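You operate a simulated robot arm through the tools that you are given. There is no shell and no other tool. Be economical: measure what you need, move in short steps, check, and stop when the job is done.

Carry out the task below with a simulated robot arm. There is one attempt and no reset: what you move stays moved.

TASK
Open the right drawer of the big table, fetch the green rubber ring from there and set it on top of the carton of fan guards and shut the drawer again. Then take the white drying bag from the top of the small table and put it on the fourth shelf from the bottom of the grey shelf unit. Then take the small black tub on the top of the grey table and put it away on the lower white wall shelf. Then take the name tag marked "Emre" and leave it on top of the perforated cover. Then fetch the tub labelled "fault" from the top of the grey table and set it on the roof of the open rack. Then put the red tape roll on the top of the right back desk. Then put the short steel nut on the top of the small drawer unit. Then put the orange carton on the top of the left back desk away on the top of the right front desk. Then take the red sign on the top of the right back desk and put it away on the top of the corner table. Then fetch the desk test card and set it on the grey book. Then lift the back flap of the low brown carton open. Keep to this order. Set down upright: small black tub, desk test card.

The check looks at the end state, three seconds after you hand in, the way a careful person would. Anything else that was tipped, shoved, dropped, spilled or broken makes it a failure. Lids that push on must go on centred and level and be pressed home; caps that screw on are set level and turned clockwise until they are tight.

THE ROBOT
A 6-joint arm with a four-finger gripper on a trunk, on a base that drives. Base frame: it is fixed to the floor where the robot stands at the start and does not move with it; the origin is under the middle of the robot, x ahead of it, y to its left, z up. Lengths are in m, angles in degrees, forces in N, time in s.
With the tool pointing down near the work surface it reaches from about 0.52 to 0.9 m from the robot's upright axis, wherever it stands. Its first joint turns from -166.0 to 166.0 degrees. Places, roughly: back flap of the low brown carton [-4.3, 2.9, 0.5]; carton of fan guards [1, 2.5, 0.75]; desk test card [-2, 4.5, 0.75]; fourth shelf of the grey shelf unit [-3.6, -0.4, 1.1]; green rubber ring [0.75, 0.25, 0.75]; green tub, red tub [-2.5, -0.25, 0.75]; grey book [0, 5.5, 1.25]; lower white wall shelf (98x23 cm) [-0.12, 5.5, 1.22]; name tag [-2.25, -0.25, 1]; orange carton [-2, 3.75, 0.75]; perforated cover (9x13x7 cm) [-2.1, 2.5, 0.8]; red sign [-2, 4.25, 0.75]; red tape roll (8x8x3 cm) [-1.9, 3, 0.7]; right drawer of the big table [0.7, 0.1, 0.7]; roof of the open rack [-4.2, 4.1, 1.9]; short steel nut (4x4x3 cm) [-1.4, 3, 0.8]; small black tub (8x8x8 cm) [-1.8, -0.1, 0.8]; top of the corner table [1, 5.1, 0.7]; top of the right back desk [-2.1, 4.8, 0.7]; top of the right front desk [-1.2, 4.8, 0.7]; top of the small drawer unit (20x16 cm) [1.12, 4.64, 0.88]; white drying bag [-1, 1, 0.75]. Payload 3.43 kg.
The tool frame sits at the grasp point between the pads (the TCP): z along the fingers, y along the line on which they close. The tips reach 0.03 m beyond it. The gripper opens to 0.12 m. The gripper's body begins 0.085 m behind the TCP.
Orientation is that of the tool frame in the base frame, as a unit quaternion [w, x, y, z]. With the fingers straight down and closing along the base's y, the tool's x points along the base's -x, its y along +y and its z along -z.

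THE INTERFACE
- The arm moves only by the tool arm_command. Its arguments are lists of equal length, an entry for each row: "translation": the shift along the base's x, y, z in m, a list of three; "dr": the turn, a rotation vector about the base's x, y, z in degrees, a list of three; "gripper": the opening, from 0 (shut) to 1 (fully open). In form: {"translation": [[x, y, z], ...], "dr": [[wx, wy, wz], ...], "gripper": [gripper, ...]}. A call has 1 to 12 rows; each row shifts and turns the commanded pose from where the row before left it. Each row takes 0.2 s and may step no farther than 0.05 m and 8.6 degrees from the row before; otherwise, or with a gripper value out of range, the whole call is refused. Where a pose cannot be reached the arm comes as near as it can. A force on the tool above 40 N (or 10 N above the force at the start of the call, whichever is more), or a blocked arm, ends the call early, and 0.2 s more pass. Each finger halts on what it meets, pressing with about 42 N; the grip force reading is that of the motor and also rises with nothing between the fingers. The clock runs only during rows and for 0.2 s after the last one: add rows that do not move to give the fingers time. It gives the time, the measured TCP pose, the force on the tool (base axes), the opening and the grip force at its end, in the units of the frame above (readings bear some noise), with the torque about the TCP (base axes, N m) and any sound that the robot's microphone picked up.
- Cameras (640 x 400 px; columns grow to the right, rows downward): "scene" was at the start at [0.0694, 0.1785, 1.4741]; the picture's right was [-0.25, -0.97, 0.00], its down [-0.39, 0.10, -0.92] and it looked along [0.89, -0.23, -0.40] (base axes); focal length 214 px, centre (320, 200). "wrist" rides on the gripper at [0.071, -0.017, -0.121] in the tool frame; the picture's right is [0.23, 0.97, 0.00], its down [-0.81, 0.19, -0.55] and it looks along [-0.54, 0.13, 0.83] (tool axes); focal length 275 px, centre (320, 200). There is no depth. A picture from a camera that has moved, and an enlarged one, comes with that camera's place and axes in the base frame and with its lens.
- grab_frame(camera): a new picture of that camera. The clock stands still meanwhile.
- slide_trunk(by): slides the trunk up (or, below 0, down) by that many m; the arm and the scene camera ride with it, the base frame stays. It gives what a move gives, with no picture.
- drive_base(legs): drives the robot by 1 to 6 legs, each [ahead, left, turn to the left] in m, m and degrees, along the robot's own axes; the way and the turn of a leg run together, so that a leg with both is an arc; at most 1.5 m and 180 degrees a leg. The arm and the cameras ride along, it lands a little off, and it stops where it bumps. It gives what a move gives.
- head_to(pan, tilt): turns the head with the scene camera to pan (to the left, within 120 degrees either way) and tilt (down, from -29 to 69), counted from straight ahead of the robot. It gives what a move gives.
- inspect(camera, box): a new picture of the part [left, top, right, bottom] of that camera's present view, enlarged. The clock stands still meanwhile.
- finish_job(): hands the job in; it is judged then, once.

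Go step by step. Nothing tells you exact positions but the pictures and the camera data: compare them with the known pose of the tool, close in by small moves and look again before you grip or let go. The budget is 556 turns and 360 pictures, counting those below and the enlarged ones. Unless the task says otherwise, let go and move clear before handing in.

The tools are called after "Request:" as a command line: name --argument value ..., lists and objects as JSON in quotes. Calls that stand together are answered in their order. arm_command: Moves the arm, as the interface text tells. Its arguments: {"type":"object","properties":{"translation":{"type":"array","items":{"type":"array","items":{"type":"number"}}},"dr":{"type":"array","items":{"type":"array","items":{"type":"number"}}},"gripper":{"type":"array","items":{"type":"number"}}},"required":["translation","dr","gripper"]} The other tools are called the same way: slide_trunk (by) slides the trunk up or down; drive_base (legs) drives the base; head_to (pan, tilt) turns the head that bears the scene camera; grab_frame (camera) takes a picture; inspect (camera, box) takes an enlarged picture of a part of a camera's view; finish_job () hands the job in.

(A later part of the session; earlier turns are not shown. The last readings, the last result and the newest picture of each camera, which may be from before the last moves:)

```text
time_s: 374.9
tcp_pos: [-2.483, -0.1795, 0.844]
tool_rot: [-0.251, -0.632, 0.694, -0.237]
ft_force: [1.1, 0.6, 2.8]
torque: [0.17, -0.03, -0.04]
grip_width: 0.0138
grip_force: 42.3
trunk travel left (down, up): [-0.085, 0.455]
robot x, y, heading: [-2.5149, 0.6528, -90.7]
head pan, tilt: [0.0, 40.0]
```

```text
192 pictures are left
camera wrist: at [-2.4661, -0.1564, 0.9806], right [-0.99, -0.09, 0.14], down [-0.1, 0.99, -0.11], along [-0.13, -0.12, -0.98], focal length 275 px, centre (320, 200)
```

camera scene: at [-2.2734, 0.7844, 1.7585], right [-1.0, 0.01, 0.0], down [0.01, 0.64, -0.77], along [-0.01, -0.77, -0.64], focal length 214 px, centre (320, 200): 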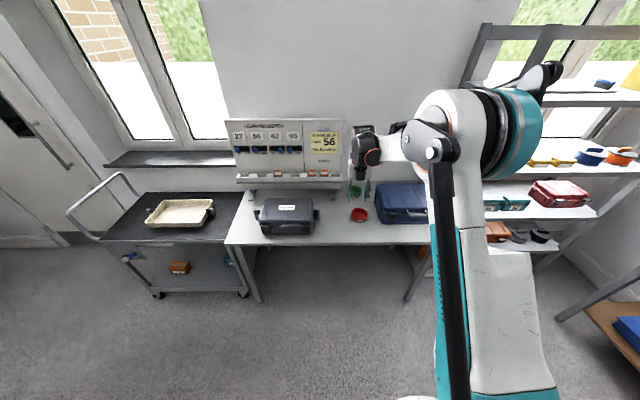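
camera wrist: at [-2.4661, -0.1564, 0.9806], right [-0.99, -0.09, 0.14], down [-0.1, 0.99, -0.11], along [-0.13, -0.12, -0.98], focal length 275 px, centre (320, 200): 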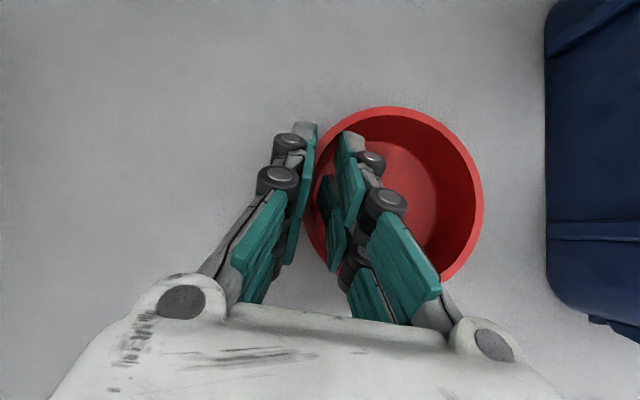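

Wall pinched. Lift.

Request:
arm_command --translation '[[0, 0, 0.015], [0, 0, 0.03], [0, 0, 0.04], [0, 0.01, 0.045], [0, 0.02, 0.04]]' --dr '[[0, 0, 0], [0, 0, 0], [0, 0, 0], [0, 0, 0], [0, 0, 0]]' --gripper '[0, 0, 0, 0, 0]'

Request:
grab_frame --camera "wrist"

Request:
grab_frame --camera "scene"

```text
time_s: 376.1
tcp_pos: [-2.4821, -0.1489, 1.0124]
tool_rot: [-0.25, -0.632, 0.694, -0.238]
ft_force: [0.3, 0.0, -1.4]
torque: [0.03, -0.06, -0.01]
grip_width: 0.0135
grip_force: 42.3
trunk travel left (down, up): [-0.085, 0.455]
robot x, y, heading: [-2.5168, 0.6491, -90.0]
head pan, tilt: [0.0, 40.0]
```

```text
191 pictures are left
camera wrist: at [-2.4656, -0.1275, 1.15], right [-0.99, -0.09, 0.14], down [-0.1, 0.99, -0.11], along [-0.13, -0.12, -0.98], focal length 275 px, centre (320, 200)
```

wrist: 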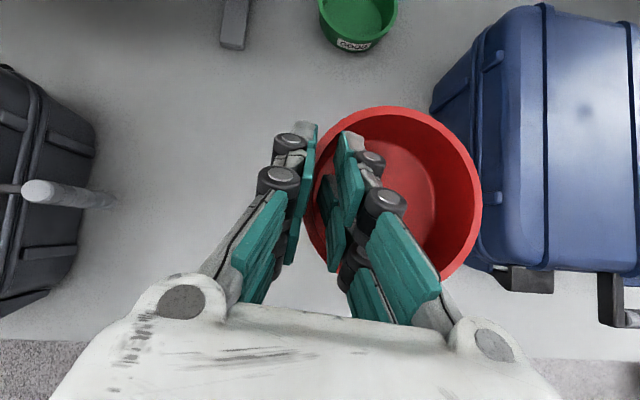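

```text
190 pictures are left
camera scene: at [-2.3159, 0.5845, 1.5085], right [-1.0, 0.01, 0.0], down [0.01, 0.64, -0.77], along [-0.01, -0.77, -0.64], focal length 214 px, centre (320, 200)
```

scene: 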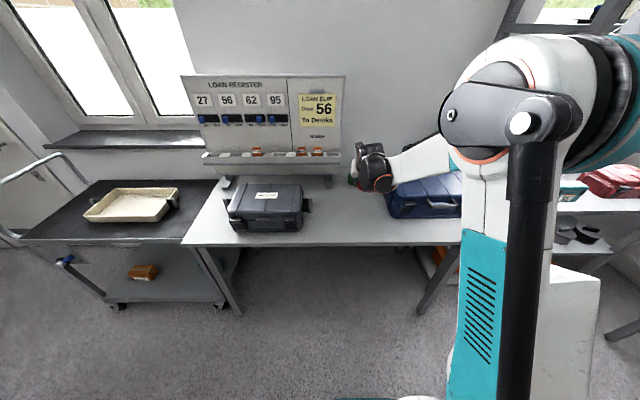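

The FAULT tub is held. I raise the trunk and head to the aisle in front of the open rack, facing −x.

Request:
slide_trunk --by 0.4

Request:
drive_base --legs '[[-1.0, 0, 0], [0, 0, -90], [0.8, 0, 0]]'

Request:
head_to --pan -60 --tilt 15

Request:
grab_frame --camera "scene"

```text
time_s: 380.0
tcp_pos: [-2.4821, -0.151, 1.4115]
tool_rot: [-0.251, -0.632, 0.694, -0.238]
ft_force: [-0.3, 0.1, -0.5]
torque: [-0.02, -0.07, 0.0]
grip_width: 0.0131
grip_force: 42.5
trunk travel left (down, up): [-0.485, 0.055]
robot x, y, heading: [-2.5141, 0.6473, -90.5]
head pan, tilt: [0.0, 40.0]
```

```text
time_s: 393.0
tcp_pos: [-4.1001, 1.6862, 1.4112]
tool_rot: [-0.344, 0.057, 0.937, 0.014]
ft_force: [-0.3, -0.3, -1.1]
torque: [-0.07, -0.01, -0.01]
grip_width: 0.0121
grip_force: 41.5
trunk travel left (down, up): [-0.485, 0.055]
robot x, y, heading: [-3.2969, 1.6976, 177.6]
head pan, tilt: [0.0, 40.0]
```

```text
time_s: 394.3
tcp_pos: [-4.0998, 1.6864, 1.4117]
tool_rot: [-0.345, 0.057, 0.937, 0.014]
ft_force: [0.1, -0.1, -1.1]
torque: [-0.05, 0.0, 0.0]
grip_width: 0.0119
grip_force: 41.7
trunk travel left (down, up): [-0.485, 0.055]
robot x, y, heading: [-3.3002, 1.6967, 177.7]
head pan, tilt: [-60.0, 15.0]
```

```text
189 pictures are left
camera scene: at [-3.3309, 1.5795, 1.9479], right [0.88, 0.47, 0.0], down [0.12, -0.23, -0.97], along [-0.45, 0.85, -0.26], focal length 214 px, centre (320, 200)
```

scene: 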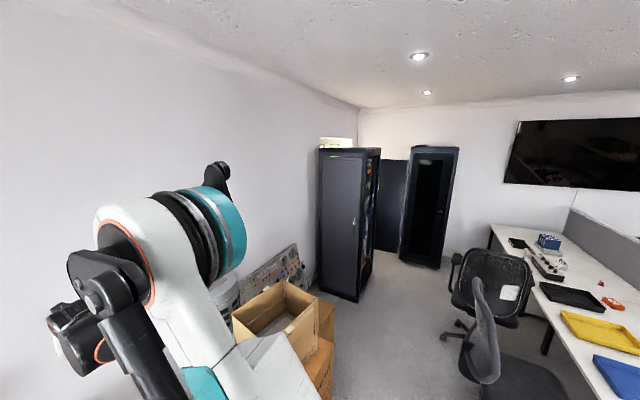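

The rack roof is at z≈1.85, x −4.53…−3.99, y≥3.83. I strafe north with small margins to y≈2.9, then raise the arm.

Request:
drive_base --legs '[[0.07, 0, 2.3], [0, -0.75, 0], [0.04, -0.4, 0]]'

Request:
slide_trunk --by 0.05

Request:
arm_command --translation '[[0.01, 0, 0.048], [0.01, 0, 0.048], [0.01, 0, 0.048], [0.01, 0, 0.048], [0.01, 0, 0.048], [0.01, 0, 0.048], [0, 0, 0.048], [0, 0, 0.048], [0, 0, 0.048], [0, 0, 0.048], [0, 0, 0.048]]' --dr '[[0, 0, 0], [0, 0, 0], [0, 0, 0], [0, 0, 0], [0, 0, 0], [0, 0, 0], [0, 0, 0], [0, 0, 0], [0, 0, 0], [0, 0, 0], [0, 0, 0]]' --gripper '[0, 0, 0, 0, 0, 0, 0, 0, 0, 0, 0]'

Request:
grab_frame --camera "scene"

Request:
grab_frame --camera "wrist"

```text
time_s: 401.1
tcp_pos: [-4.2165, 2.799, 1.412]
tool_rot: [-0.345, 0.035, 0.938, 0.006]
ft_force: [0.8, 0.5, -1.9]
torque: [-0.11, 0.0, 0.01]
grip_width: 0.0119
grip_force: 42.3
trunk travel left (down, up): [-0.485, 0.055]
robot x, y, heading: [-3.4195, 2.8465, -179.3]
head pan, tilt: [-60.0, 15.0]
```

```text
time_s: 402.0
tcp_pos: [-4.2166, 2.7989, 1.4625]
tool_rot: [-0.345, 0.035, 0.938, 0.006]
ft_force: [-0.3, -0.3, -2.0]
torque: [-0.04, 0.01, 0.02]
grip_width: 0.0118
grip_force: 41.8
trunk travel left (down, up): [-0.535, 0.005]
robot x, y, heading: [-3.4202, 2.847, -179.7]
head pan, tilt: [-60.0, 15.0]
```

```text
time_s: 404.4
tcp_pos: [-4.1586, 2.7975, 1.9907]
tool_rot: [-0.344, 0.036, 0.938, 0.006]
ft_force: [-0.5, -0.5, -1.7]
torque: [-0.03, -0.05, 0.01]
grip_width: 0.0117
grip_force: 41.7
trunk travel left (down, up): [-0.535, 0.005]
robot x, y, heading: [-3.4155, 2.8451, -179.5]
head pan, tilt: [-60.0, 15.0]
```

```text
188 pictures are left
camera scene: at [-3.4449, 2.7271, 1.9979], right [0.86, 0.51, 0.0], down [0.13, -0.22, -0.97], along [-0.49, 0.83, -0.26], focal length 214 px, centre (320, 200)
```

scene: 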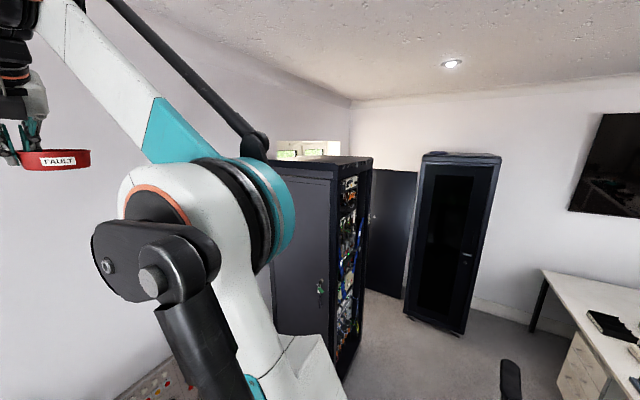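

```text
187 pictures are left
camera wrist: at [-4.1372, 2.7814, 2.1285], right [-0.11, 0.98, 0.14], down [0.99, 0.12, -0.11], along [-0.12, 0.12, -0.98], focal length 275 px, centre (320, 200)
```

wrist: 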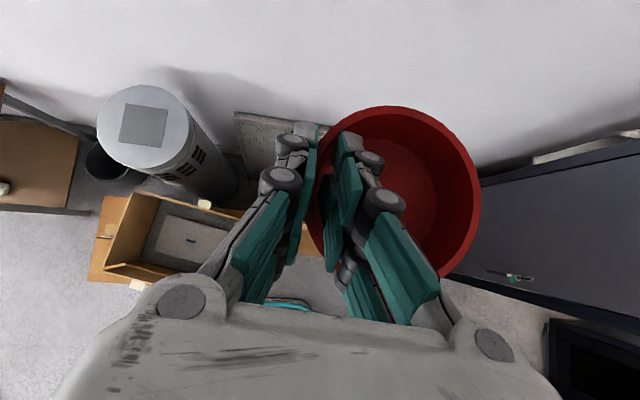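

Request:
inspect --camera "scene" --box '[250, 120, 450, 260]'

```text
2.86 times, centred on (350, 190) of scene
camera zoom: at [-3.4449, 2.7271, 1.9979], right [0.86, 0.51, 0.0], down [0.13, -0.22, -0.97], along [-0.49, 0.83, -0.26], focal length 613 px, centre (234, 229)
```

zoom: 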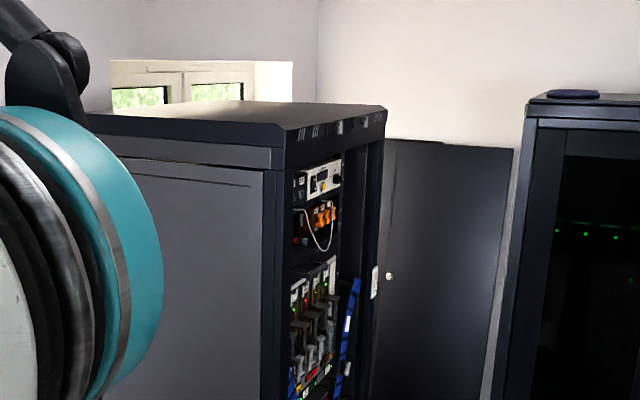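

The roof is at z≈1.878 (y 3.83–4.52, front x −3.99). The tub bottom is 6 cm above it; I strafe on.

Request:
drive_base --legs '[[0, -0.7, 0], [0, -0.55, 0]]'

Request:
grab_frame --camera "wrist"

Request:
head_to --pan 0 --tilt 10

Request:
grab_frame --camera "scene"

```text
time_s: 411.1
tcp_pos: [-4.1661, 4.081, 1.9908]
tool_rot: [-0.345, 0.037, 0.938, 0.007]
ft_force: [0.6, 1.7, -1.5]
torque: [-0.08, 0.0, 0.02]
grip_width: 0.0112
grip_force: 42.3
trunk travel left (down, up): [-0.535, 0.005]
robot x, y, heading: [-3.4229, 4.1269, -179.8]
head pan, tilt: [-60.0, 15.0]
```

```text
185 pictures are left
camera wrist: at [-4.1446, 4.0636, 2.1286], right [-0.1, 0.99, 0.14], down [0.99, 0.12, -0.11], along [-0.12, 0.12, -0.98], focal length 275 px, centre (320, 200)
```

wrist: 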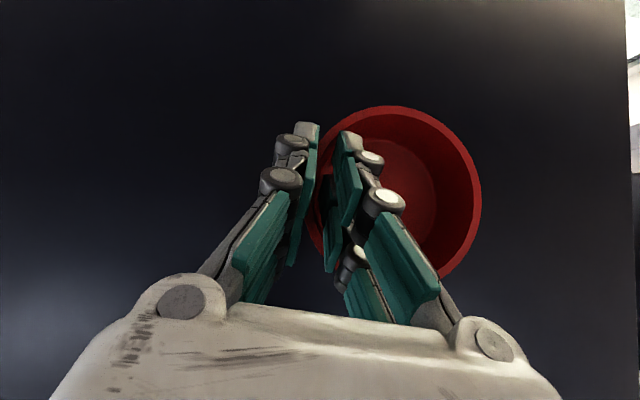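

```text
time_s: 412.4
tcp_pos: [-4.1666, 4.0791, 1.9912]
tool_rot: [-0.345, 0.037, 0.938, 0.006]
ft_force: [-0.4, -0.6, -1.1]
torque: [-0.06, 0.01, -0.03]
grip_width: 0.0114
grip_force: 41.9
trunk travel left (down, up): [-0.535, 0.005]
robot x, y, heading: [-3.4253, 4.126, -179.8]
head pan, tilt: [0.0, 10.0]
```

```text
184 pictures are left
camera scene: at [-3.4983, 3.9243, 2.0061], right [0.0, 1.0, 0.0], down [0.17, 0.0, -0.98], along [-0.98, 0.0, -0.17], focal length 214 px, centre (320, 200)
```

scene: 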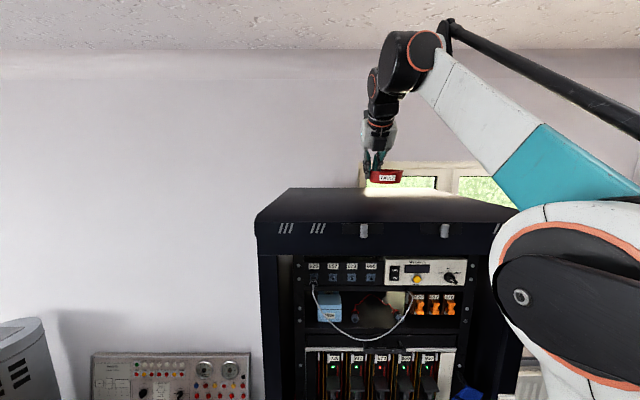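

Over the roof. Lower to contact.

Request:
arm_command --translation '[[-0.01, 0, -0.03], [0, 0, -0.02], [0, 0, -0.006], [0, 0, -0.005], [0, 0, -0.005], [0, 0, -0.005]]' --dr '[[0, 0, 0], [0, 0, 0], [0, 0, 0], [0, 0, 0], [0, 0, 0], [0, 0, 0]]' --gripper '[0, 0, 0, 0, 0, 0]'

Request:
inspect --camera "scene" --box '[310, 110, 470, 210]'

```text
time_s: 413.3
tcp_pos: [-4.1752, 4.0797, 1.9363]
tool_rot: [-0.35, 0.036, 0.936, 0.007]
ft_force: [-0.9, -1.2, 15.9]
torque: [0.25, -0.54, -0.04]
grip_width: 0.0109
grip_force: 42.2
trunk travel left (down, up): [-0.535, 0.005]
robot x, y, heading: [-3.4241, 4.1213, -179.7]
head pan, tilt: [0.0, 10.0]
stopped in row 4: the force on the tool passed its limit at 49 N (the readings are from after the stop); the commanded pose is now the measured one
```

```text
4.00 times, centred on (390, 160) of scene
camera zoom: at [-3.4966, 3.9241, 2.0062], right [0.0, 1.0, 0.0], down [0.17, 0.0, -0.98], along [-0.98, 0.0, -0.17], focal length 858 px, centre (40, 360)
```

zoom: 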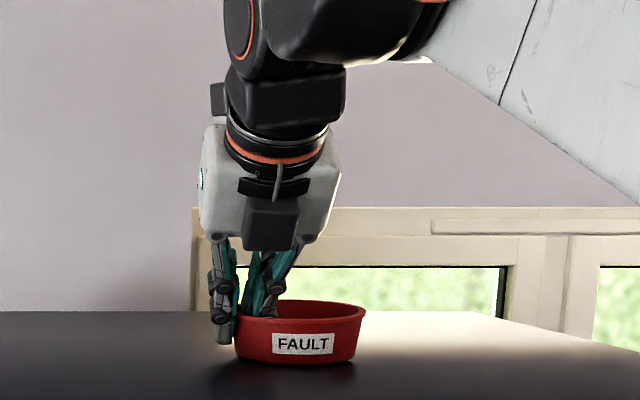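

Request:
arm_command --translation '[[0, 0, 0.002], [0, 0, 0], [0, 0, 0.01], [0, 0, 0.03], [0.01, 0, 0.045], [0.02, 0, 0.03]]' --dr '[[0, 0, 0], [0, 0, 0], [0, 0, 0], [0, 0, 0], [0, 0, 0], [0, 0, 0]]' --gripper '[0.25, 0.3, 0.3, 0.3, 0.3, 0.3]'

Request:
inspect --camera "scene" --box '[310, 110, 470, 210]'

Request:
grab_frame --camera "wrist"

```text
time_s: 414.7
tcp_pos: [-4.1324, 4.0816, 2.0427]
tool_rot: [-0.35, 0.037, 0.936, 0.008]
ft_force: [1.0, 0.2, 0.4]
torque: [0.0, 0.11, 0.02]
grip_width: 0.0362
grip_force: 0.1
out of reach, approached as far as the arm can: row 6
trunk travel left (down, up): [-0.535, 0.005]
robot x, y, heading: [-3.4261, 4.12, -179.7]
head pan, tilt: [0.0, 10.0]
```

```text
4.00 times, centred on (390, 160) of scene
camera zoom: at [-3.4921, 3.9247, 2.0064], right [0.0, 1.0, 0.0], down [0.17, 0.0, -0.99], along [-0.99, 0.0, -0.17], focal length 858 px, centre (40, 360)
```

zoom: 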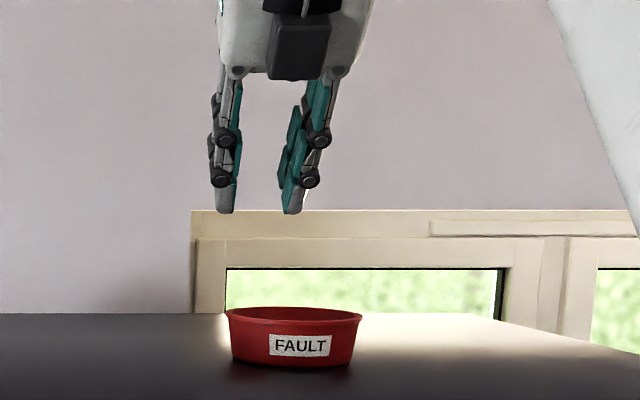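

```text
181 pictures are left
camera wrist: at [-4.1079, 4.0649, 2.1807], right [-0.1, 0.98, 0.14], down [0.99, 0.12, -0.12], along [-0.13, 0.12, -0.98], focal length 275 px, centre (320, 200)
```

wrist: 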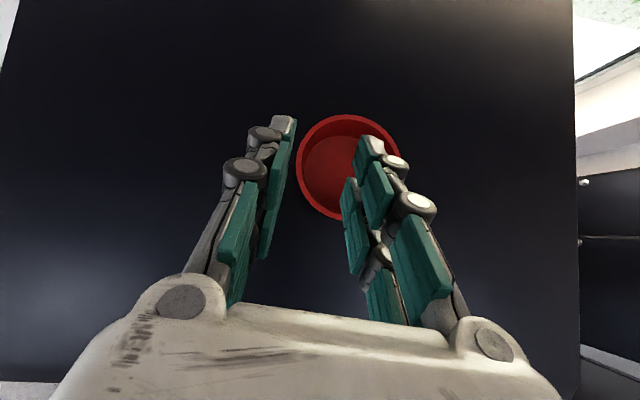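

The FAULT tub is on the roof. Next the red tape roll on the left back desk; I return south and approach that desk from its south end.

Request:
drive_base --legs '[[0, 0.6, 0], [-0.03, 0.65, 0], [0, 1.1, 0], [0, 0, -90], [0, -0.75, 0], [0, -0.72, 0]]'

Request:
head_to --pan 0 --tilt 40

Request:
grab_frame --camera "scene"

```text
time_s: 437.5
tcp_pos: [-1.97, 2.5, 2.0404]
tool_rot: [-0.238, 0.696, 0.627, 0.255]
ft_force: [0.0, 0.5, 0.3]
torque: [-0.03, 0.06, 0.03]
grip_width: 0.0361
grip_force: 0.1
trunk travel left (down, up): [-0.535, 0.005]
robot x, y, heading: [-1.9454, 1.7841, 89.0]
head pan, tilt: [0.0, 10.0]
```

```text
time_s: 438.4
tcp_pos: [-1.9697, 2.4998, 2.0403]
tool_rot: [-0.239, 0.695, 0.629, 0.254]
ft_force: [0.5, 0.5, 0.4]
torque: [0.01, 0.0, 0.0]
grip_width: 0.0356
grip_force: 0.0
trunk travel left (down, up): [-0.535, 0.005]
robot x, y, heading: [-1.9436, 1.7878, 88.8]
head pan, tilt: [0.0, 40.0]
```

```text
180 pictures are left
camera scene: at [-2.1456, 1.8571, 1.9585], right [1.0, -0.02, 0.0], down [-0.01, -0.64, -0.77], along [0.02, 0.77, -0.64], focal length 214 px, centre (320, 200)
```

scene: 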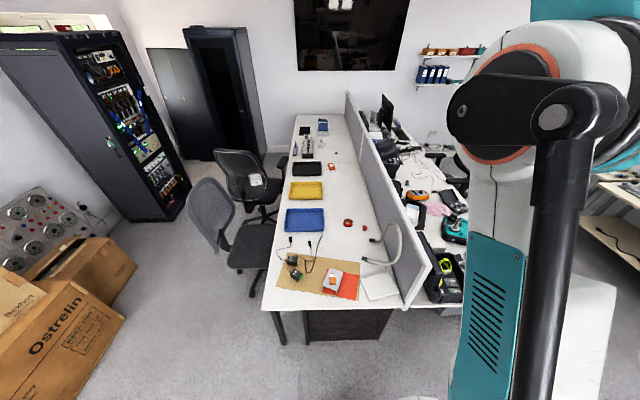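

Request:
inspect --camera "scene" --box '[250, 100, 430, 320]'

```text
1.82 times, centred on (340, 210) of scene
camera zoom: at [-2.1456, 1.8571, 1.9585], right [1.0, -0.02, 0.0], down [-0.01, -0.64, -0.77], along [0.02, 0.77, -0.64], focal length 390 px, centre (284, 182)
```

zoom: 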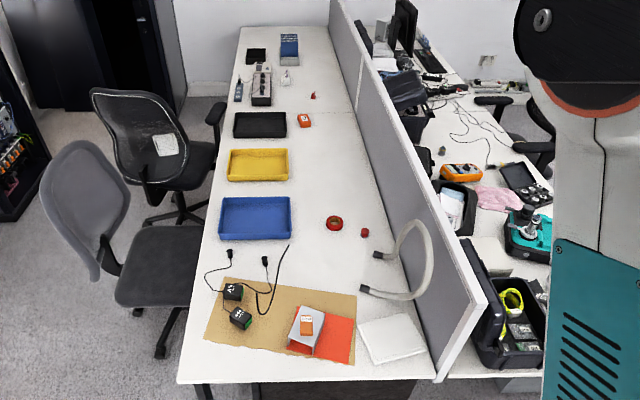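

I see the tape roll at about (−1.89, 3.04). I lower the arm, tilt the tool and move closer.

Request:
slide_trunk --by -0.4

Request:
arm_command --translation '[[0, 0.02, -0.045], [0, 0.02, -0.045], [0, 0.02, -0.045], [0, 0.02, -0.045], [0.01, 0.02, -0.045], [0.01, 0.02, -0.045], [0.01, 0.02, -0.045], [0.01, 0.02, -0.045], [0.01, 0.02, -0.045], [0.01, 0.02, -0.045]]' --dr '[[4, 0, 0], [4, 0, 0], [4, 0, 0], [4, 0, 0], [0, 0, 0], [0, 0, 0], [0, 0, 0], [0, 0, 0], [0, 0, 0], [0, 0, 0]]' --gripper '[0.5, 0.8, 0.9, 0.9, 0.9, 0.9, 0.9, 0.9, 0.9, 0.9]'

Request:
grab_frame --camera "wrist"

Request:
grab_frame --camera "scene"

```text
time_s: 442.2
tcp_pos: [-1.9715, 2.4994, 1.6401]
tool_rot: [-0.239, 0.695, 0.628, 0.255]
ft_force: [-0.1, 0.2, -0.6]
torque: [0.0, 0.0, -0.02]
grip_width: 0.036
grip_force: 0.1
trunk travel left (down, up): [-0.135, 0.405]
robot x, y, heading: [-1.9485, 1.7887, 88.6]
head pan, tilt: [0.0, 40.0]
```

```text
refused: row 5 steps farther than a row can; nothing moved
```

```text
178 pictures are left
camera wrist: at [-1.9895, 2.4766, 1.7783], right [0.99, 0.08, 0.14], down [0.09, -0.99, -0.11], along [0.13, 0.13, -0.98], focal length 275 px, centre (320, 200)
```

wrist: 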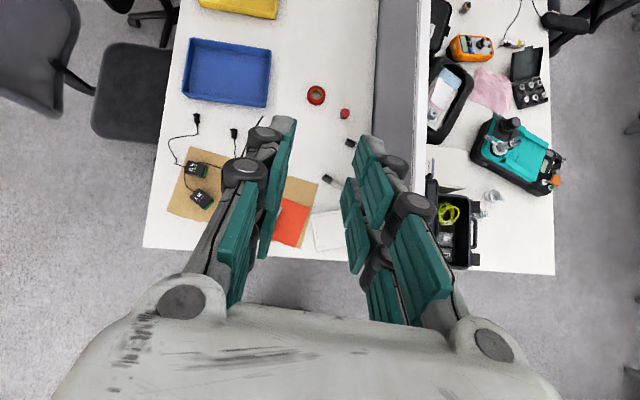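

```text
177 pictures are left
camera scene: at [-2.1458, 1.857, 1.5585], right [1.0, -0.02, 0.0], down [-0.01, -0.64, -0.77], along [0.02, 0.77, -0.64], focal length 214 px, centre (320, 200)
```

scene: 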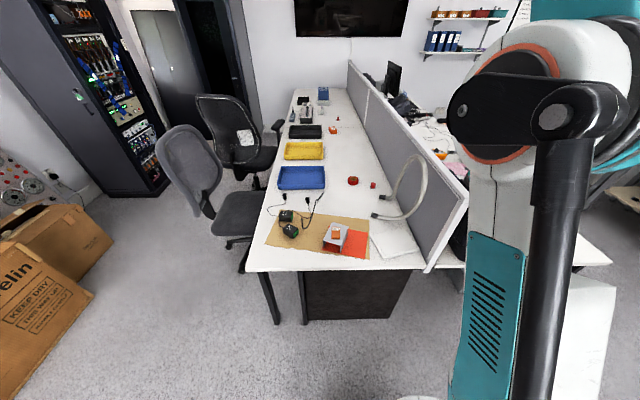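

Request:
arm_command --translation '[[0, 0.018, -0.044], [0, 0.018, -0.044], [0, 0.018, -0.044], [0, 0.018, -0.044], [0.01, 0.018, -0.044], [0.01, 0.018, -0.044], [0.01, 0.018, -0.044], [0.01, 0.018, -0.044], [0.01, 0.018, -0.044], [0.01, 0.018, -0.044]]' --dr '[[4, 0, 0], [4, 0, 0], [4, 0, 0], [4, 0, 0], [0, 0, 0], [0, 0, 0], [0, 0, 0], [0, 0, 0], [0, 0, 0], [0, 0, 0]]' --gripper '[0.5, 0.8, 0.9, 0.9, 0.9, 0.9, 0.9, 0.9, 0.9, 0.9]'

Request:
drive_base --legs '[[0.22, 0, 1]]'

Request:
grab_frame --camera "wrist"

```text
time_s: 444.4
tcp_pos: [-1.9121, 2.6783, 1.1966]
tool_rot: [-0.33, 0.659, 0.583, 0.342]
ft_force: [1.2, 0.2, -0.6]
torque: [0.05, -0.01, 0.03]
grip_width: 0.1076
grip_force: 0.1
trunk travel left (down, up): [-0.135, 0.405]
robot x, y, heading: [-1.9451, 1.786, 88.7]
head pan, tilt: [0.0, 40.0]
```

```text
time_s: 446.1
tcp_pos: [-1.925, 2.9007, 1.1969]
tool_rot: [-0.334, 0.653, 0.59, 0.338]
ft_force: [0.3, 0.2, -0.7]
torque: [0.04, 0.0, -0.01]
grip_width: 0.108
grip_force: 0.0
trunk travel left (down, up): [-0.135, 0.405]
robot x, y, heading: [-1.9424, 2.0092, 89.8]
head pan, tilt: [0.0, 40.0]
```

```text
176 pictures are left
camera wrist: at [-1.9438, 2.8408, 1.3229], right [0.99, 0.05, 0.16], down [0.1, -0.92, -0.38], along [0.13, 0.39, -0.91], focal length 275 px, centre (320, 200)
```

wrist: 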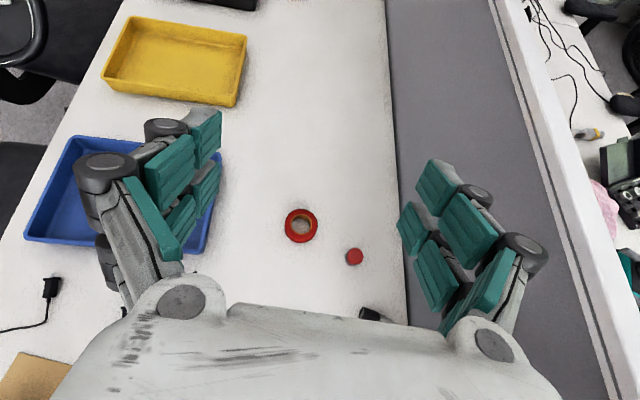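

Request:
drive_base --legs '[[0.07, 0, 0]]'

Request:
slide_trunk --by -0.13

Request:
arm_command --translation '[[0.005, 0, -0.04], [0.005, 0, -0.04], [0.005, 0, -0.04], [0.005, 0, -0.04], [0, 0, -0.04], [0, 0, -0.03]]' --dr '[[0, 0, 0], [0, 0, 0], [0, 0, 0], [0, 0, 0], [0, 0, 0], [0, 0, 0]]' --gripper '[0.85, 0.85, 0.85, 0.85, 0.85, 0.85]'

Request:
grab_frame --camera "wrist"

```text
time_s: 447.1
tcp_pos: [-1.9264, 2.9705, 1.1964]
tool_rot: [-0.334, 0.653, 0.59, 0.338]
ft_force: [-0.2, 0.7, -0.4]
torque: [0.0, 0.0, -0.01]
grip_width: 0.1077
grip_force: 0.1
trunk travel left (down, up): [-0.135, 0.405]
robot x, y, heading: [-1.9449, 2.0796, 89.9]
head pan, tilt: [0.0, 40.0]
```

```text
time_s: 448.7
tcp_pos: [-1.9262, 2.9687, 1.0661]
tool_rot: [-0.334, 0.652, 0.59, 0.339]
ft_force: [-0.5, 0.4, 0.3]
torque: [0.0, 0.03, 0.02]
grip_width: 0.108
grip_force: 0.2
trunk travel left (down, up): [-0.005, 0.535]
robot x, y, heading: [-1.9451, 2.0788, 89.9]
head pan, tilt: [0.0, 40.0]
```

```text
time_s: 450.1
tcp_pos: [-1.9181, 2.9697, 0.8379]
tool_rot: [-0.333, 0.655, 0.587, 0.341]
ft_force: [1.1, 0.4, -0.6]
torque: [0.0, -0.01, -0.02]
grip_width: 0.1018
grip_force: 0.0
out of reach, approached as far as the arm can: row 3, 4
trunk travel left (down, up): [-0.005, 0.535]
robot x, y, heading: [-1.9435, 2.0779, 90.1]
head pan, tilt: [0.0, 40.0]
```

```text
175 pictures are left
camera wrist: at [-1.9358, 2.9083, 0.9634], right [0.99, 0.04, 0.16], down [0.09, -0.92, -0.38], along [0.13, 0.39, -0.91], focal length 275 px, centre (320, 200)
```

wrist: 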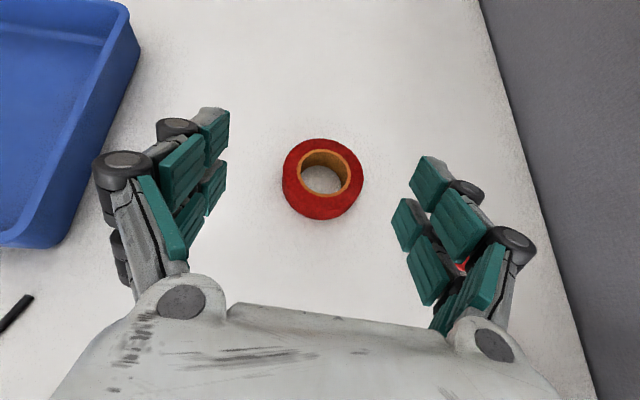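

Request:
arm_command --translation '[[0.008, 0.025, -0.02], [0.005, 0.017, -0.025], [0, 0, -0.025]]' --dr '[[0, 0, 0], [0, 0, 0], [0, 0, 0]]' --gripper '[0.82, 0.82, 0.82]'

Request:
grab_frame --camera "wrist"

```text
time_s: 450.9
tcp_pos: [-1.9159, 3.0101, 0.7655]
tool_rot: [-0.332, 0.656, 0.586, 0.341]
ft_force: [0.8, -0.1, -0.4]
torque: [0.0, -0.01, 0.0]
grip_width: 0.0984
grip_force: 0.0
out of reach, approached as far as the arm can: row 1, 2
trunk travel left (down, up): [-0.005, 0.535]
robot x, y, heading: [-1.9498, 2.0788, 89.8]
head pan, tilt: [0.0, 40.0]
```

```text
174 pictures are left
camera wrist: at [-1.9354, 2.9504, 0.8904], right [0.99, 0.04, 0.16], down [0.1, -0.92, -0.38], along [0.13, 0.39, -0.91], focal length 275 px, centre (320, 200)
```

wrist: 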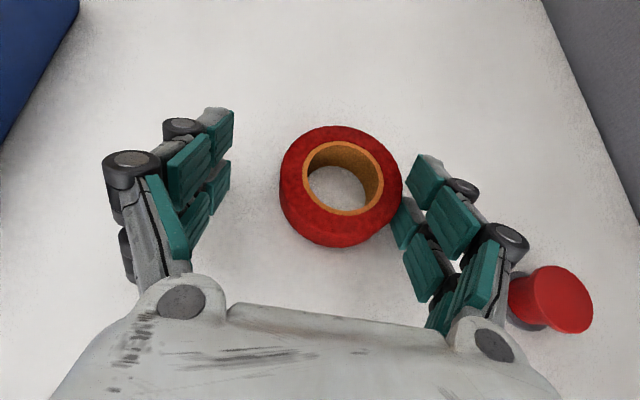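

Request:
arm_command --translation '[[0, 0.004, -0.007], [0, 0, 0], [0, 0, 0], [0, 0, 0]]' --dr '[[0, 0, 0], [0, 0, 0], [0, 0, 0], [0, 0, 0]]' --gripper '[0.8, 0.7, 0.55, 0.55]'

Request:
grab_frame --camera "wrist"

```text
time_s: 451.8
tcp_pos: [-1.9087, 3.0127, 0.7645]
tool_rot: [-0.332, 0.655, 0.584, 0.346]
ft_force: [8.5, -11.8, 30.0]
torque: [-0.3, -1.54, -0.54]
grip_width: 0.0774
grip_force: 9.9
trunk travel left (down, up): [-0.005, 0.535]
robot x, y, heading: [-1.9465, 2.0783, 89.6]
head pan, tilt: [0.0, 40.0]
stopped in row 4: the force on the tool passed its limit at 41 N (the readings are from after the stop); the commanded pose is now the measured one
```

```text
173 pictures are left
camera wrist: at [-1.9287, 2.9516, 0.8895], right [0.99, 0.03, 0.16], down [0.09, -0.92, -0.39], along [0.14, 0.4, -0.91], focal length 275 px, centre (320, 200)
```

wrist: 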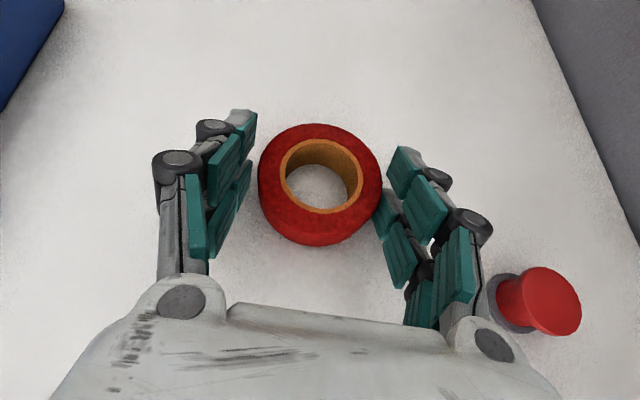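

Request:
arm_command --translation '[[0, 0, 0.004], [0, 0, 0], [0, 0, 0]]' --dr '[[0, 0, 0], [0, 0, 0], [0, 0, 0]]' --gripper '[0.55, 0.5, 0.5]'

Request:
grab_frame --camera "wrist"

```text
time_s: 452.6
tcp_pos: [-1.9109, 3.0142, 0.7649]
tool_rot: [-0.331, 0.656, 0.585, 0.343]
ft_force: [11.1, -2.7, 18.2]
torque: [0.07, -0.87, -0.2]
grip_width: 0.0705
grip_force: 42.0
trunk travel left (down, up): [-0.005, 0.535]
robot x, y, heading: [-1.9438, 2.0763, 90.0]
head pan, tilt: [0.0, 40.0]
```

```text
172 pictures are left
camera wrist: at [-1.9309, 2.954, 0.891], right [0.99, 0.03, 0.16], down [0.09, -0.92, -0.39], along [0.14, 0.4, -0.91], focal length 275 px, centre (320, 200)
```

wrist: 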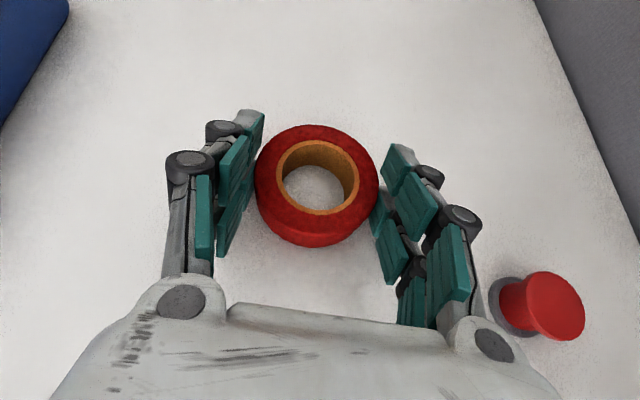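

Gripped (70.5 mm). Lift and check the hold.

Request:
arm_command --translation '[[0, 0, 0.01], [0, 0, 0.03], [0, 0, 0.045], [0, -0.01, 0.045], [0, -0.02, 0.04]]' --dr '[[0, 0, 0], [0, 0, 0], [0, 0, 0], [0, 0, 0], [0, 0, 0]]' --gripper '[0.45, 0.45, 0.45, 0.45, 0.45]'

Request:
grab_frame --camera "wrist"

```text
time_s: 453.8
tcp_pos: [-1.9119, 2.9863, 0.932]
tool_rot: [-0.33, 0.657, 0.585, 0.343]
ft_force: [0.8, -0.6, -0.5]
torque: [-0.02, 0.03, 0.04]
grip_width: 0.0702
grip_force: 42.1
trunk travel left (down, up): [-0.005, 0.535]
robot x, y, heading: [-1.9472, 2.0771, 89.9]
head pan, tilt: [0.0, 40.0]
```

```text
171 pictures are left
camera wrist: at [-1.9306, 2.9265, 1.0577], right [0.99, 0.03, 0.16], down [0.09, -0.92, -0.38], along [0.14, 0.39, -0.91], focal length 275 px, centre (320, 200)
```

wrist: 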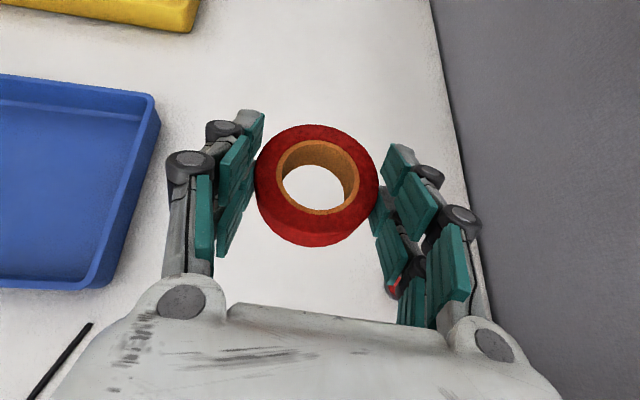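

The tape is held level. I go around to the west aisle, face east, and strafe up to the right back desk.

Request:
slide_trunk --by 0.4

Request:
drive_base --legs '[[-0.33, 0, 0], [0, 1.45, 0], [0, 0, -90], [0, 0.6, 0], [0, 0.6, 0]]'

Request:
head_to --pan 30 --tilt 30

Request:
grab_frame --camera "scene"

```text
time_s: 457.6
tcp_pos: [-1.9099, 2.9876, 1.3312]
tool_rot: [-0.331, 0.656, 0.585, 0.343]
ft_force: [-0.1, -0.2, -0.8]
torque: [-0.02, -0.01, 0.0]
grip_width: 0.0705
grip_force: 41.8
trunk travel left (down, up): [-0.405, 0.135]
robot x, y, heading: [-1.941, 2.0781, 89.9]
head pan, tilt: [0.0, 40.0]
```

```text
time_s: 476.3
tcp_pos: [-2.4409, 2.9177, 1.3319]
tool_rot: [0.016, 0.877, -0.063, 0.476]
ft_force: [0.3, 0.6, -0.1]
torque: [-0.01, 0.05, -0.01]
grip_width: 0.0694
grip_force: 42.0
trunk travel left (down, up): [-0.405, 0.135]
robot x, y, heading: [-3.344, 2.9768, -1.7]
head pan, tilt: [0.0, 40.0]
```

```text
time_s: 477.2
tcp_pos: [-2.4394, 2.9178, 1.3326]
tool_rot: [0.016, 0.877, -0.064, 0.476]
ft_force: [-0.1, 0.3, 0.0]
torque: [-0.03, 0.01, -0.01]
grip_width: 0.0696
grip_force: 42.0
trunk travel left (down, up): [-0.405, 0.135]
robot x, y, heading: [-3.347, 2.9856, -2.1]
head pan, tilt: [30.0, 30.0]
```

```text
170 pictures are left
camera scene: at [-3.2807, 3.2231, 1.8437], right [0.47, -0.88, 0.0], down [-0.44, -0.24, -0.87], along [0.76, 0.41, -0.5], focal length 214 px, centre (320, 200)
```

scene: 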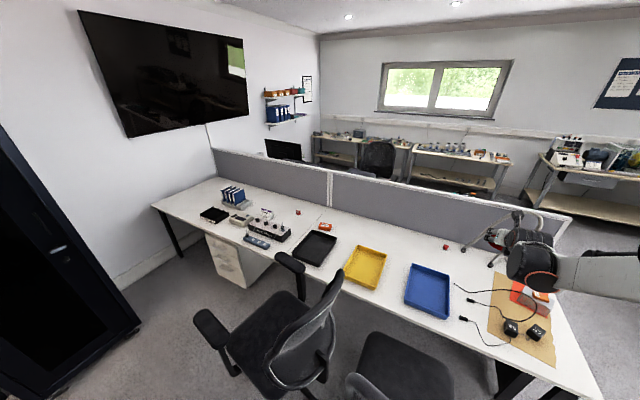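

Request:
drive_base --legs '[[-0.06, 0.05, 2], [0, 0.8, 0], [0, 0.85, 0]]'

Request:
head_to --pan 0 --tilt 40

Request:
grab_frame --camera "scene"

Request:
grab_frame --camera "wrist"

```text
time_s: 486.1
tcp_pos: [-2.5206, 4.6391, 1.3316]
tool_rot: [-0.001, 0.878, -0.039, 0.476]
ft_force: [0.9, 0.2, -1.0]
torque: [0.03, -0.02, -0.02]
grip_width: 0.0694
grip_force: 42.1
trunk travel left (down, up): [-0.405, 0.135]
robot x, y, heading: [-3.4292, 4.6481, 1.7]
head pan, tilt: [30.0, 30.0]
stopped in leg 3: the robot was blocked; the commanded pose is now the measured one
```

```text
time_s: 487.0
tcp_pos: [-2.5188, 4.6496, 1.3303]
tool_rot: [0.002, 0.878, -0.036, 0.476]
ft_force: [0.3, 1.3, -0.8]
torque: [-0.03, 0.01, -0.06]
grip_width: 0.0692
grip_force: 41.6
trunk travel left (down, up): [-0.405, 0.135]
robot x, y, heading: [-3.4305, 4.6523, 1.8]
head pan, tilt: [0.0, 40.0]
```

```text
169 pictures are left
camera scene: at [-3.37, 4.8544, 1.8282], right [0.03, -1.0, 0.0], down [-0.64, -0.02, -0.77], along [0.76, 0.02, -0.64], focal length 214 px, centre (320, 200)
```

scene: 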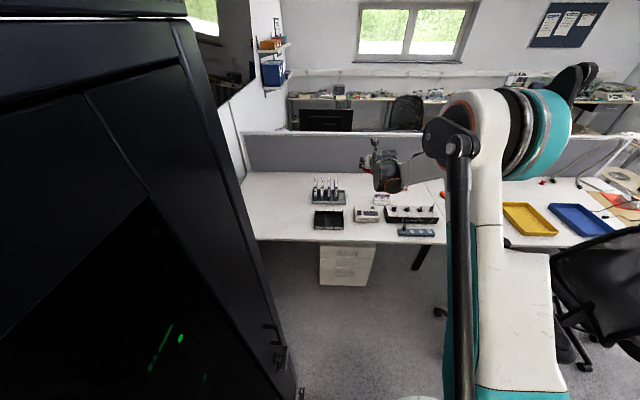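

```text
168 pictures are left
camera wrist: at [-2.5802, 4.6648, 1.4566], right [0.06, -0.98, 0.16], down [-0.92, -0.12, -0.38], along [0.4, -0.12, -0.91], focal length 275 px, centre (320, 200)
```

wrist: 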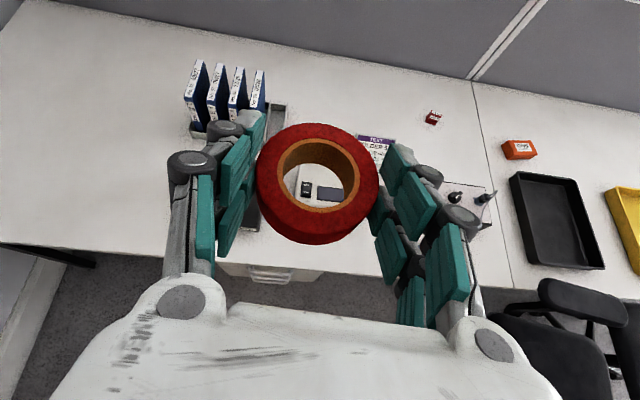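

The robot touched the second cabinet; I move clear and forward to the desk. Free desk space is on the left, around (−2.2, 5.15).

Request:
drive_base --legs '[[0, -0.04, -1.8], [0.6, 0, 0]]'

Request:
grab_frame --camera "scene"

Request:
grab_frame --camera "wrist"

```text
time_s: 491.0
tcp_pos: [-1.9045, 4.5916, 1.3311]
tool_rot: [0.006, 0.878, -0.044, 0.476]
ft_force: [0.1, 0.0, -0.4]
torque: [0.01, -0.02, 0.04]
grip_width: 0.0691
grip_force: 41.7
trunk travel left (down, up): [-0.405, 0.135]
robot x, y, heading: [-2.8158, 4.6122, 0.5]
head pan, tilt: [0.0, 40.0]
```

```text
167 pictures are left
camera scene: at [-2.7515, 4.8153, 1.8284], right [0.01, -1.0, 0.0], down [-0.64, -0.01, -0.77], along [0.77, 0.01, -0.64], focal length 214 px, centre (320, 200)
```

scene: 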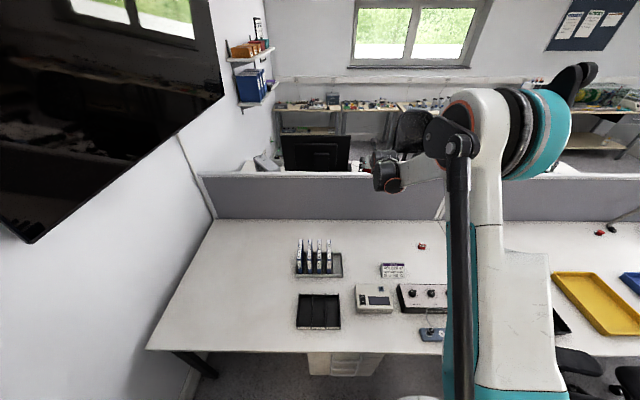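

```text
166 pictures are left
camera wrist: at [-1.9658, 4.6092, 1.457], right [0.04, -0.99, 0.16], down [-0.92, -0.1, -0.38], along [0.39, -0.13, -0.91], focal length 275 px, centre (320, 200)
```

wrist: 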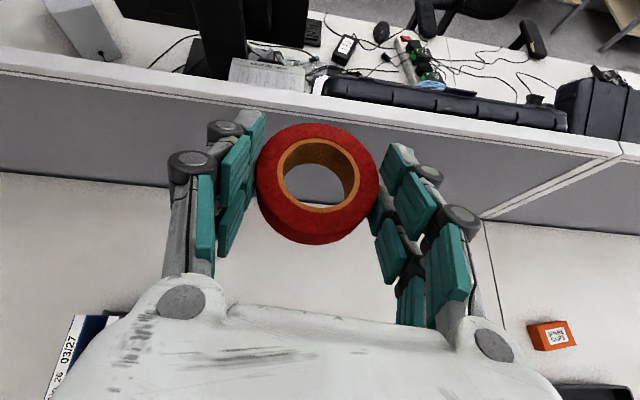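

Request:
drive_base --legs '[[-0.06, 0, 0], [0, 0, 42]]'

Request:
slide_trunk --by -0.3

Request:
grab_frame --camera "wrist"

```text
time_s: 493.9
tcp_pos: [-2.184, 5.2039, 1.3313]
tool_rot: [-0.165, 0.836, 0.272, 0.447]
ft_force: [-0.8, 0.1, 0.0]
torque: [-0.01, -0.02, -0.02]
grip_width: 0.0692
grip_force: 41.8
trunk travel left (down, up): [-0.405, 0.135]
robot x, y, heading: [-2.8746, 4.6132, 42.7]
head pan, tilt: [0.0, 40.0]
```

```text
time_s: 496.9
tcp_pos: [-2.1837, 5.2043, 1.0321]
tool_rot: [-0.165, 0.836, 0.273, 0.447]
ft_force: [0.3, 0.6, -0.1]
torque: [-0.02, 0.01, 0.0]
grip_width: 0.0693
grip_force: 41.7
trunk travel left (down, up): [-0.105, 0.435]
robot x, y, heading: [-2.8754, 4.6118, 42.4]
head pan, tilt: [0.0, 40.0]
```

```text
165 pictures are left
camera wrist: at [-2.2413, 5.1779, 1.1577], right [0.69, -0.71, 0.16], down [-0.61, -0.69, -0.38], along [0.38, 0.17, -0.91], focal length 275 px, centre (320, 200)
```

wrist: 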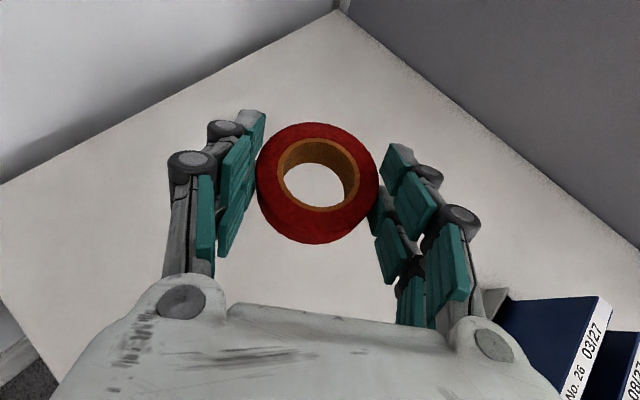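

Request:
arm_command --translation '[[0, 0, -0.045], [0, 0, -0.045], [0, 0, -0.045], [0, 0, -0.045], [0, 0, -0.045], [0, 0, -0.025]]' --dr '[[0, 0, 0], [0, 0, 0], [0, 0, 0], [0, 0, 0], [0, 0, 0], [0, 0, 0]]' --gripper '[0.45, 0.45, 0.45, 0.45, 0.45, 0.45]'

Request:
arm_command --translation '[[0, 0, -0.006], [0, 0, -0.005], [0, 0, -0.004], [0, 0, -0.003]]' --dr '[[0, 0, 0], [0, 0, 0], [0, 0, 0], [0, 0, 0]]' --gripper '[0.45, 0.45, 0.45, 0.45]'

Request:
grab_frame --camera "wrist"

```text
time_s: 498.3
tcp_pos: [-2.1827, 5.2049, 0.7815]
tool_rot: [-0.165, 0.836, 0.272, 0.447]
ft_force: [0.2, 0.1, 0.4]
torque: [0.03, -0.03, 0.01]
grip_width: 0.0691
grip_force: 42.2
trunk travel left (down, up): [-0.105, 0.435]
robot x, y, heading: [-2.8752, 4.6104, 42.5]
head pan, tilt: [0.0, 40.0]
```

```text
time_s: 499.3
tcp_pos: [-2.1833, 5.2054, 0.7658]
tool_rot: [-0.165, 0.835, 0.272, 0.449]
ft_force: [0.6, 0.6, 10.3]
torque: [-0.19, -0.36, 0.04]
grip_width: 0.0693
grip_force: 42.7
trunk travel left (down, up): [-0.105, 0.435]
robot x, y, heading: [-2.8728, 4.6111, 42.9]
head pan, tilt: [0.0, 40.0]
```

```text
164 pictures are left
camera wrist: at [-2.2419, 5.1774, 0.8916], right [0.69, -0.71, 0.16], down [-0.61, -0.69, -0.39], along [0.38, 0.17, -0.91], focal length 275 px, centre (320, 200)
```

wrist: 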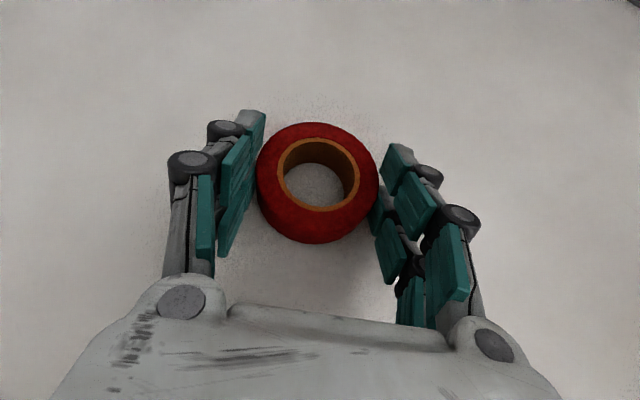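

Contact with the desk. Release and rise.

Request:
arm_command --translation '[[0, 0, 0.002], [0, 0, 0.001], [-0.01, -0.01, 0.02], [-0.01, -0.01, 0.04], [0, 0, 0.045], [0, 0, 0.045], [0, 0, 0.045]]' --dr '[[0, 0, 0], [0, 0, 0], [0, 0, 0], [0, 0, 0], [0, 0, 0], [0, 0, 0], [0, 0, 0]]' --gripper '[0.7, 0.8, 0.8, 0.8, 0.8, 0.8, 0.8]'

Request:
slide_trunk --by 0.3

Request:
grab_frame --camera "wrist"

Request:
head_to --pan -42 --tilt 45

Request:
grab_frame --camera "scene"

```text
time_s: 500.9
tcp_pos: [-2.2053, 5.1847, 0.9624]
tool_rot: [-0.166, 0.836, 0.273, 0.446]
ft_force: [0.5, -0.7, -0.2]
torque: [-0.05, 0.01, -0.02]
grip_width: 0.0961
grip_force: 0.0
trunk travel left (down, up): [-0.105, 0.435]
robot x, y, heading: [-2.8755, 4.6118, 42.5]
head pan, tilt: [0.0, 40.0]
```

```text
time_s: 503.9
tcp_pos: [-2.2053, 5.1869, 1.2614]
tool_rot: [-0.165, 0.836, 0.272, 0.447]
ft_force: [-1.1, 0.0, 0.2]
torque: [0.0, -0.01, -0.02]
grip_width: 0.096
grip_force: 0.1
trunk travel left (down, up): [-0.405, 0.135]
robot x, y, heading: [-2.8758, 4.6139, 42.6]
head pan, tilt: [0.0, 40.0]
```

```text
163 pictures are left
camera wrist: at [-2.2625, 5.1589, 1.3874], right [0.69, -0.71, 0.16], down [-0.61, -0.69, -0.38], along [0.38, 0.17, -0.91], focal length 275 px, centre (320, 200)
```

wrist: 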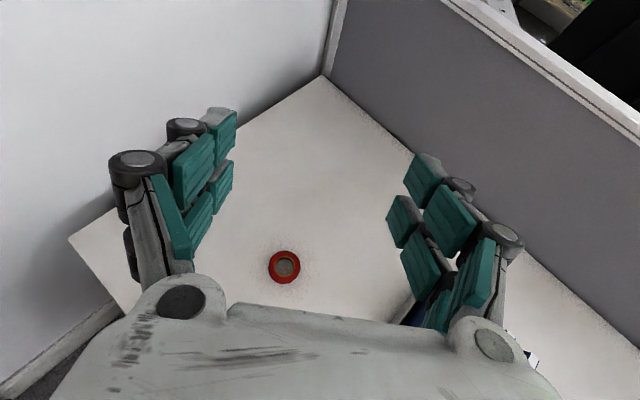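

```text
time_s: 505.0
tcp_pos: [-2.2053, 5.1853, 1.2627]
tool_rot: [-0.165, 0.836, 0.272, 0.446]
ft_force: [0.2, -0.6, -0.1]
torque: [-0.01, 0.0, 0.02]
grip_width: 0.0958
grip_force: 0.0
trunk travel left (down, up): [-0.405, 0.135]
robot x, y, heading: [-2.8776, 4.614, 42.5]
head pan, tilt: [-42.0, 45.0]
```

```text
162 pictures are left
camera scene: at [-2.9436, 4.7489, 1.8212], right [0.01, -1.0, 0.0], down [-0.71, -0.01, -0.71], along [0.71, 0.01, -0.71], focal length 214 px, centre (320, 200)
```

scene: 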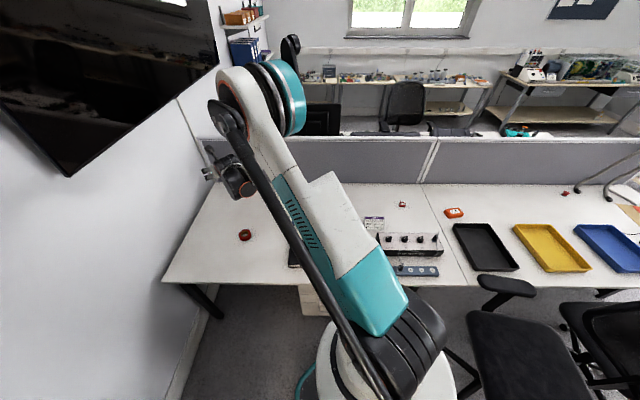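

The tape lies on the right back desk. Next is the steel nut on the front desks; I drive back out through the west aisle.

Request:
drive_base --legs '[[0, 0, -42.5], [-0.55, 0, 0], [0, -0.75, 0], [0, -0.7, 0], [0, -0.7, 0], [0, -0.65, 0]]'

```text
time_s: 523.9
tcp_pos: [-2.5121, 1.7965, 1.2619]
tool_rot: [0.001, 0.879, -0.037, 0.476]
ft_force: [0.1, -0.2, 1.1]
torque: [0.01, 0.01, 0.05]
grip_width: 0.0958
grip_force: 0.1
trunk travel left (down, up): [-0.405, 0.135]
robot x, y, heading: [-3.3954, 1.8001, 1.6]
head pan, tilt: [-42.0, 45.0]
```

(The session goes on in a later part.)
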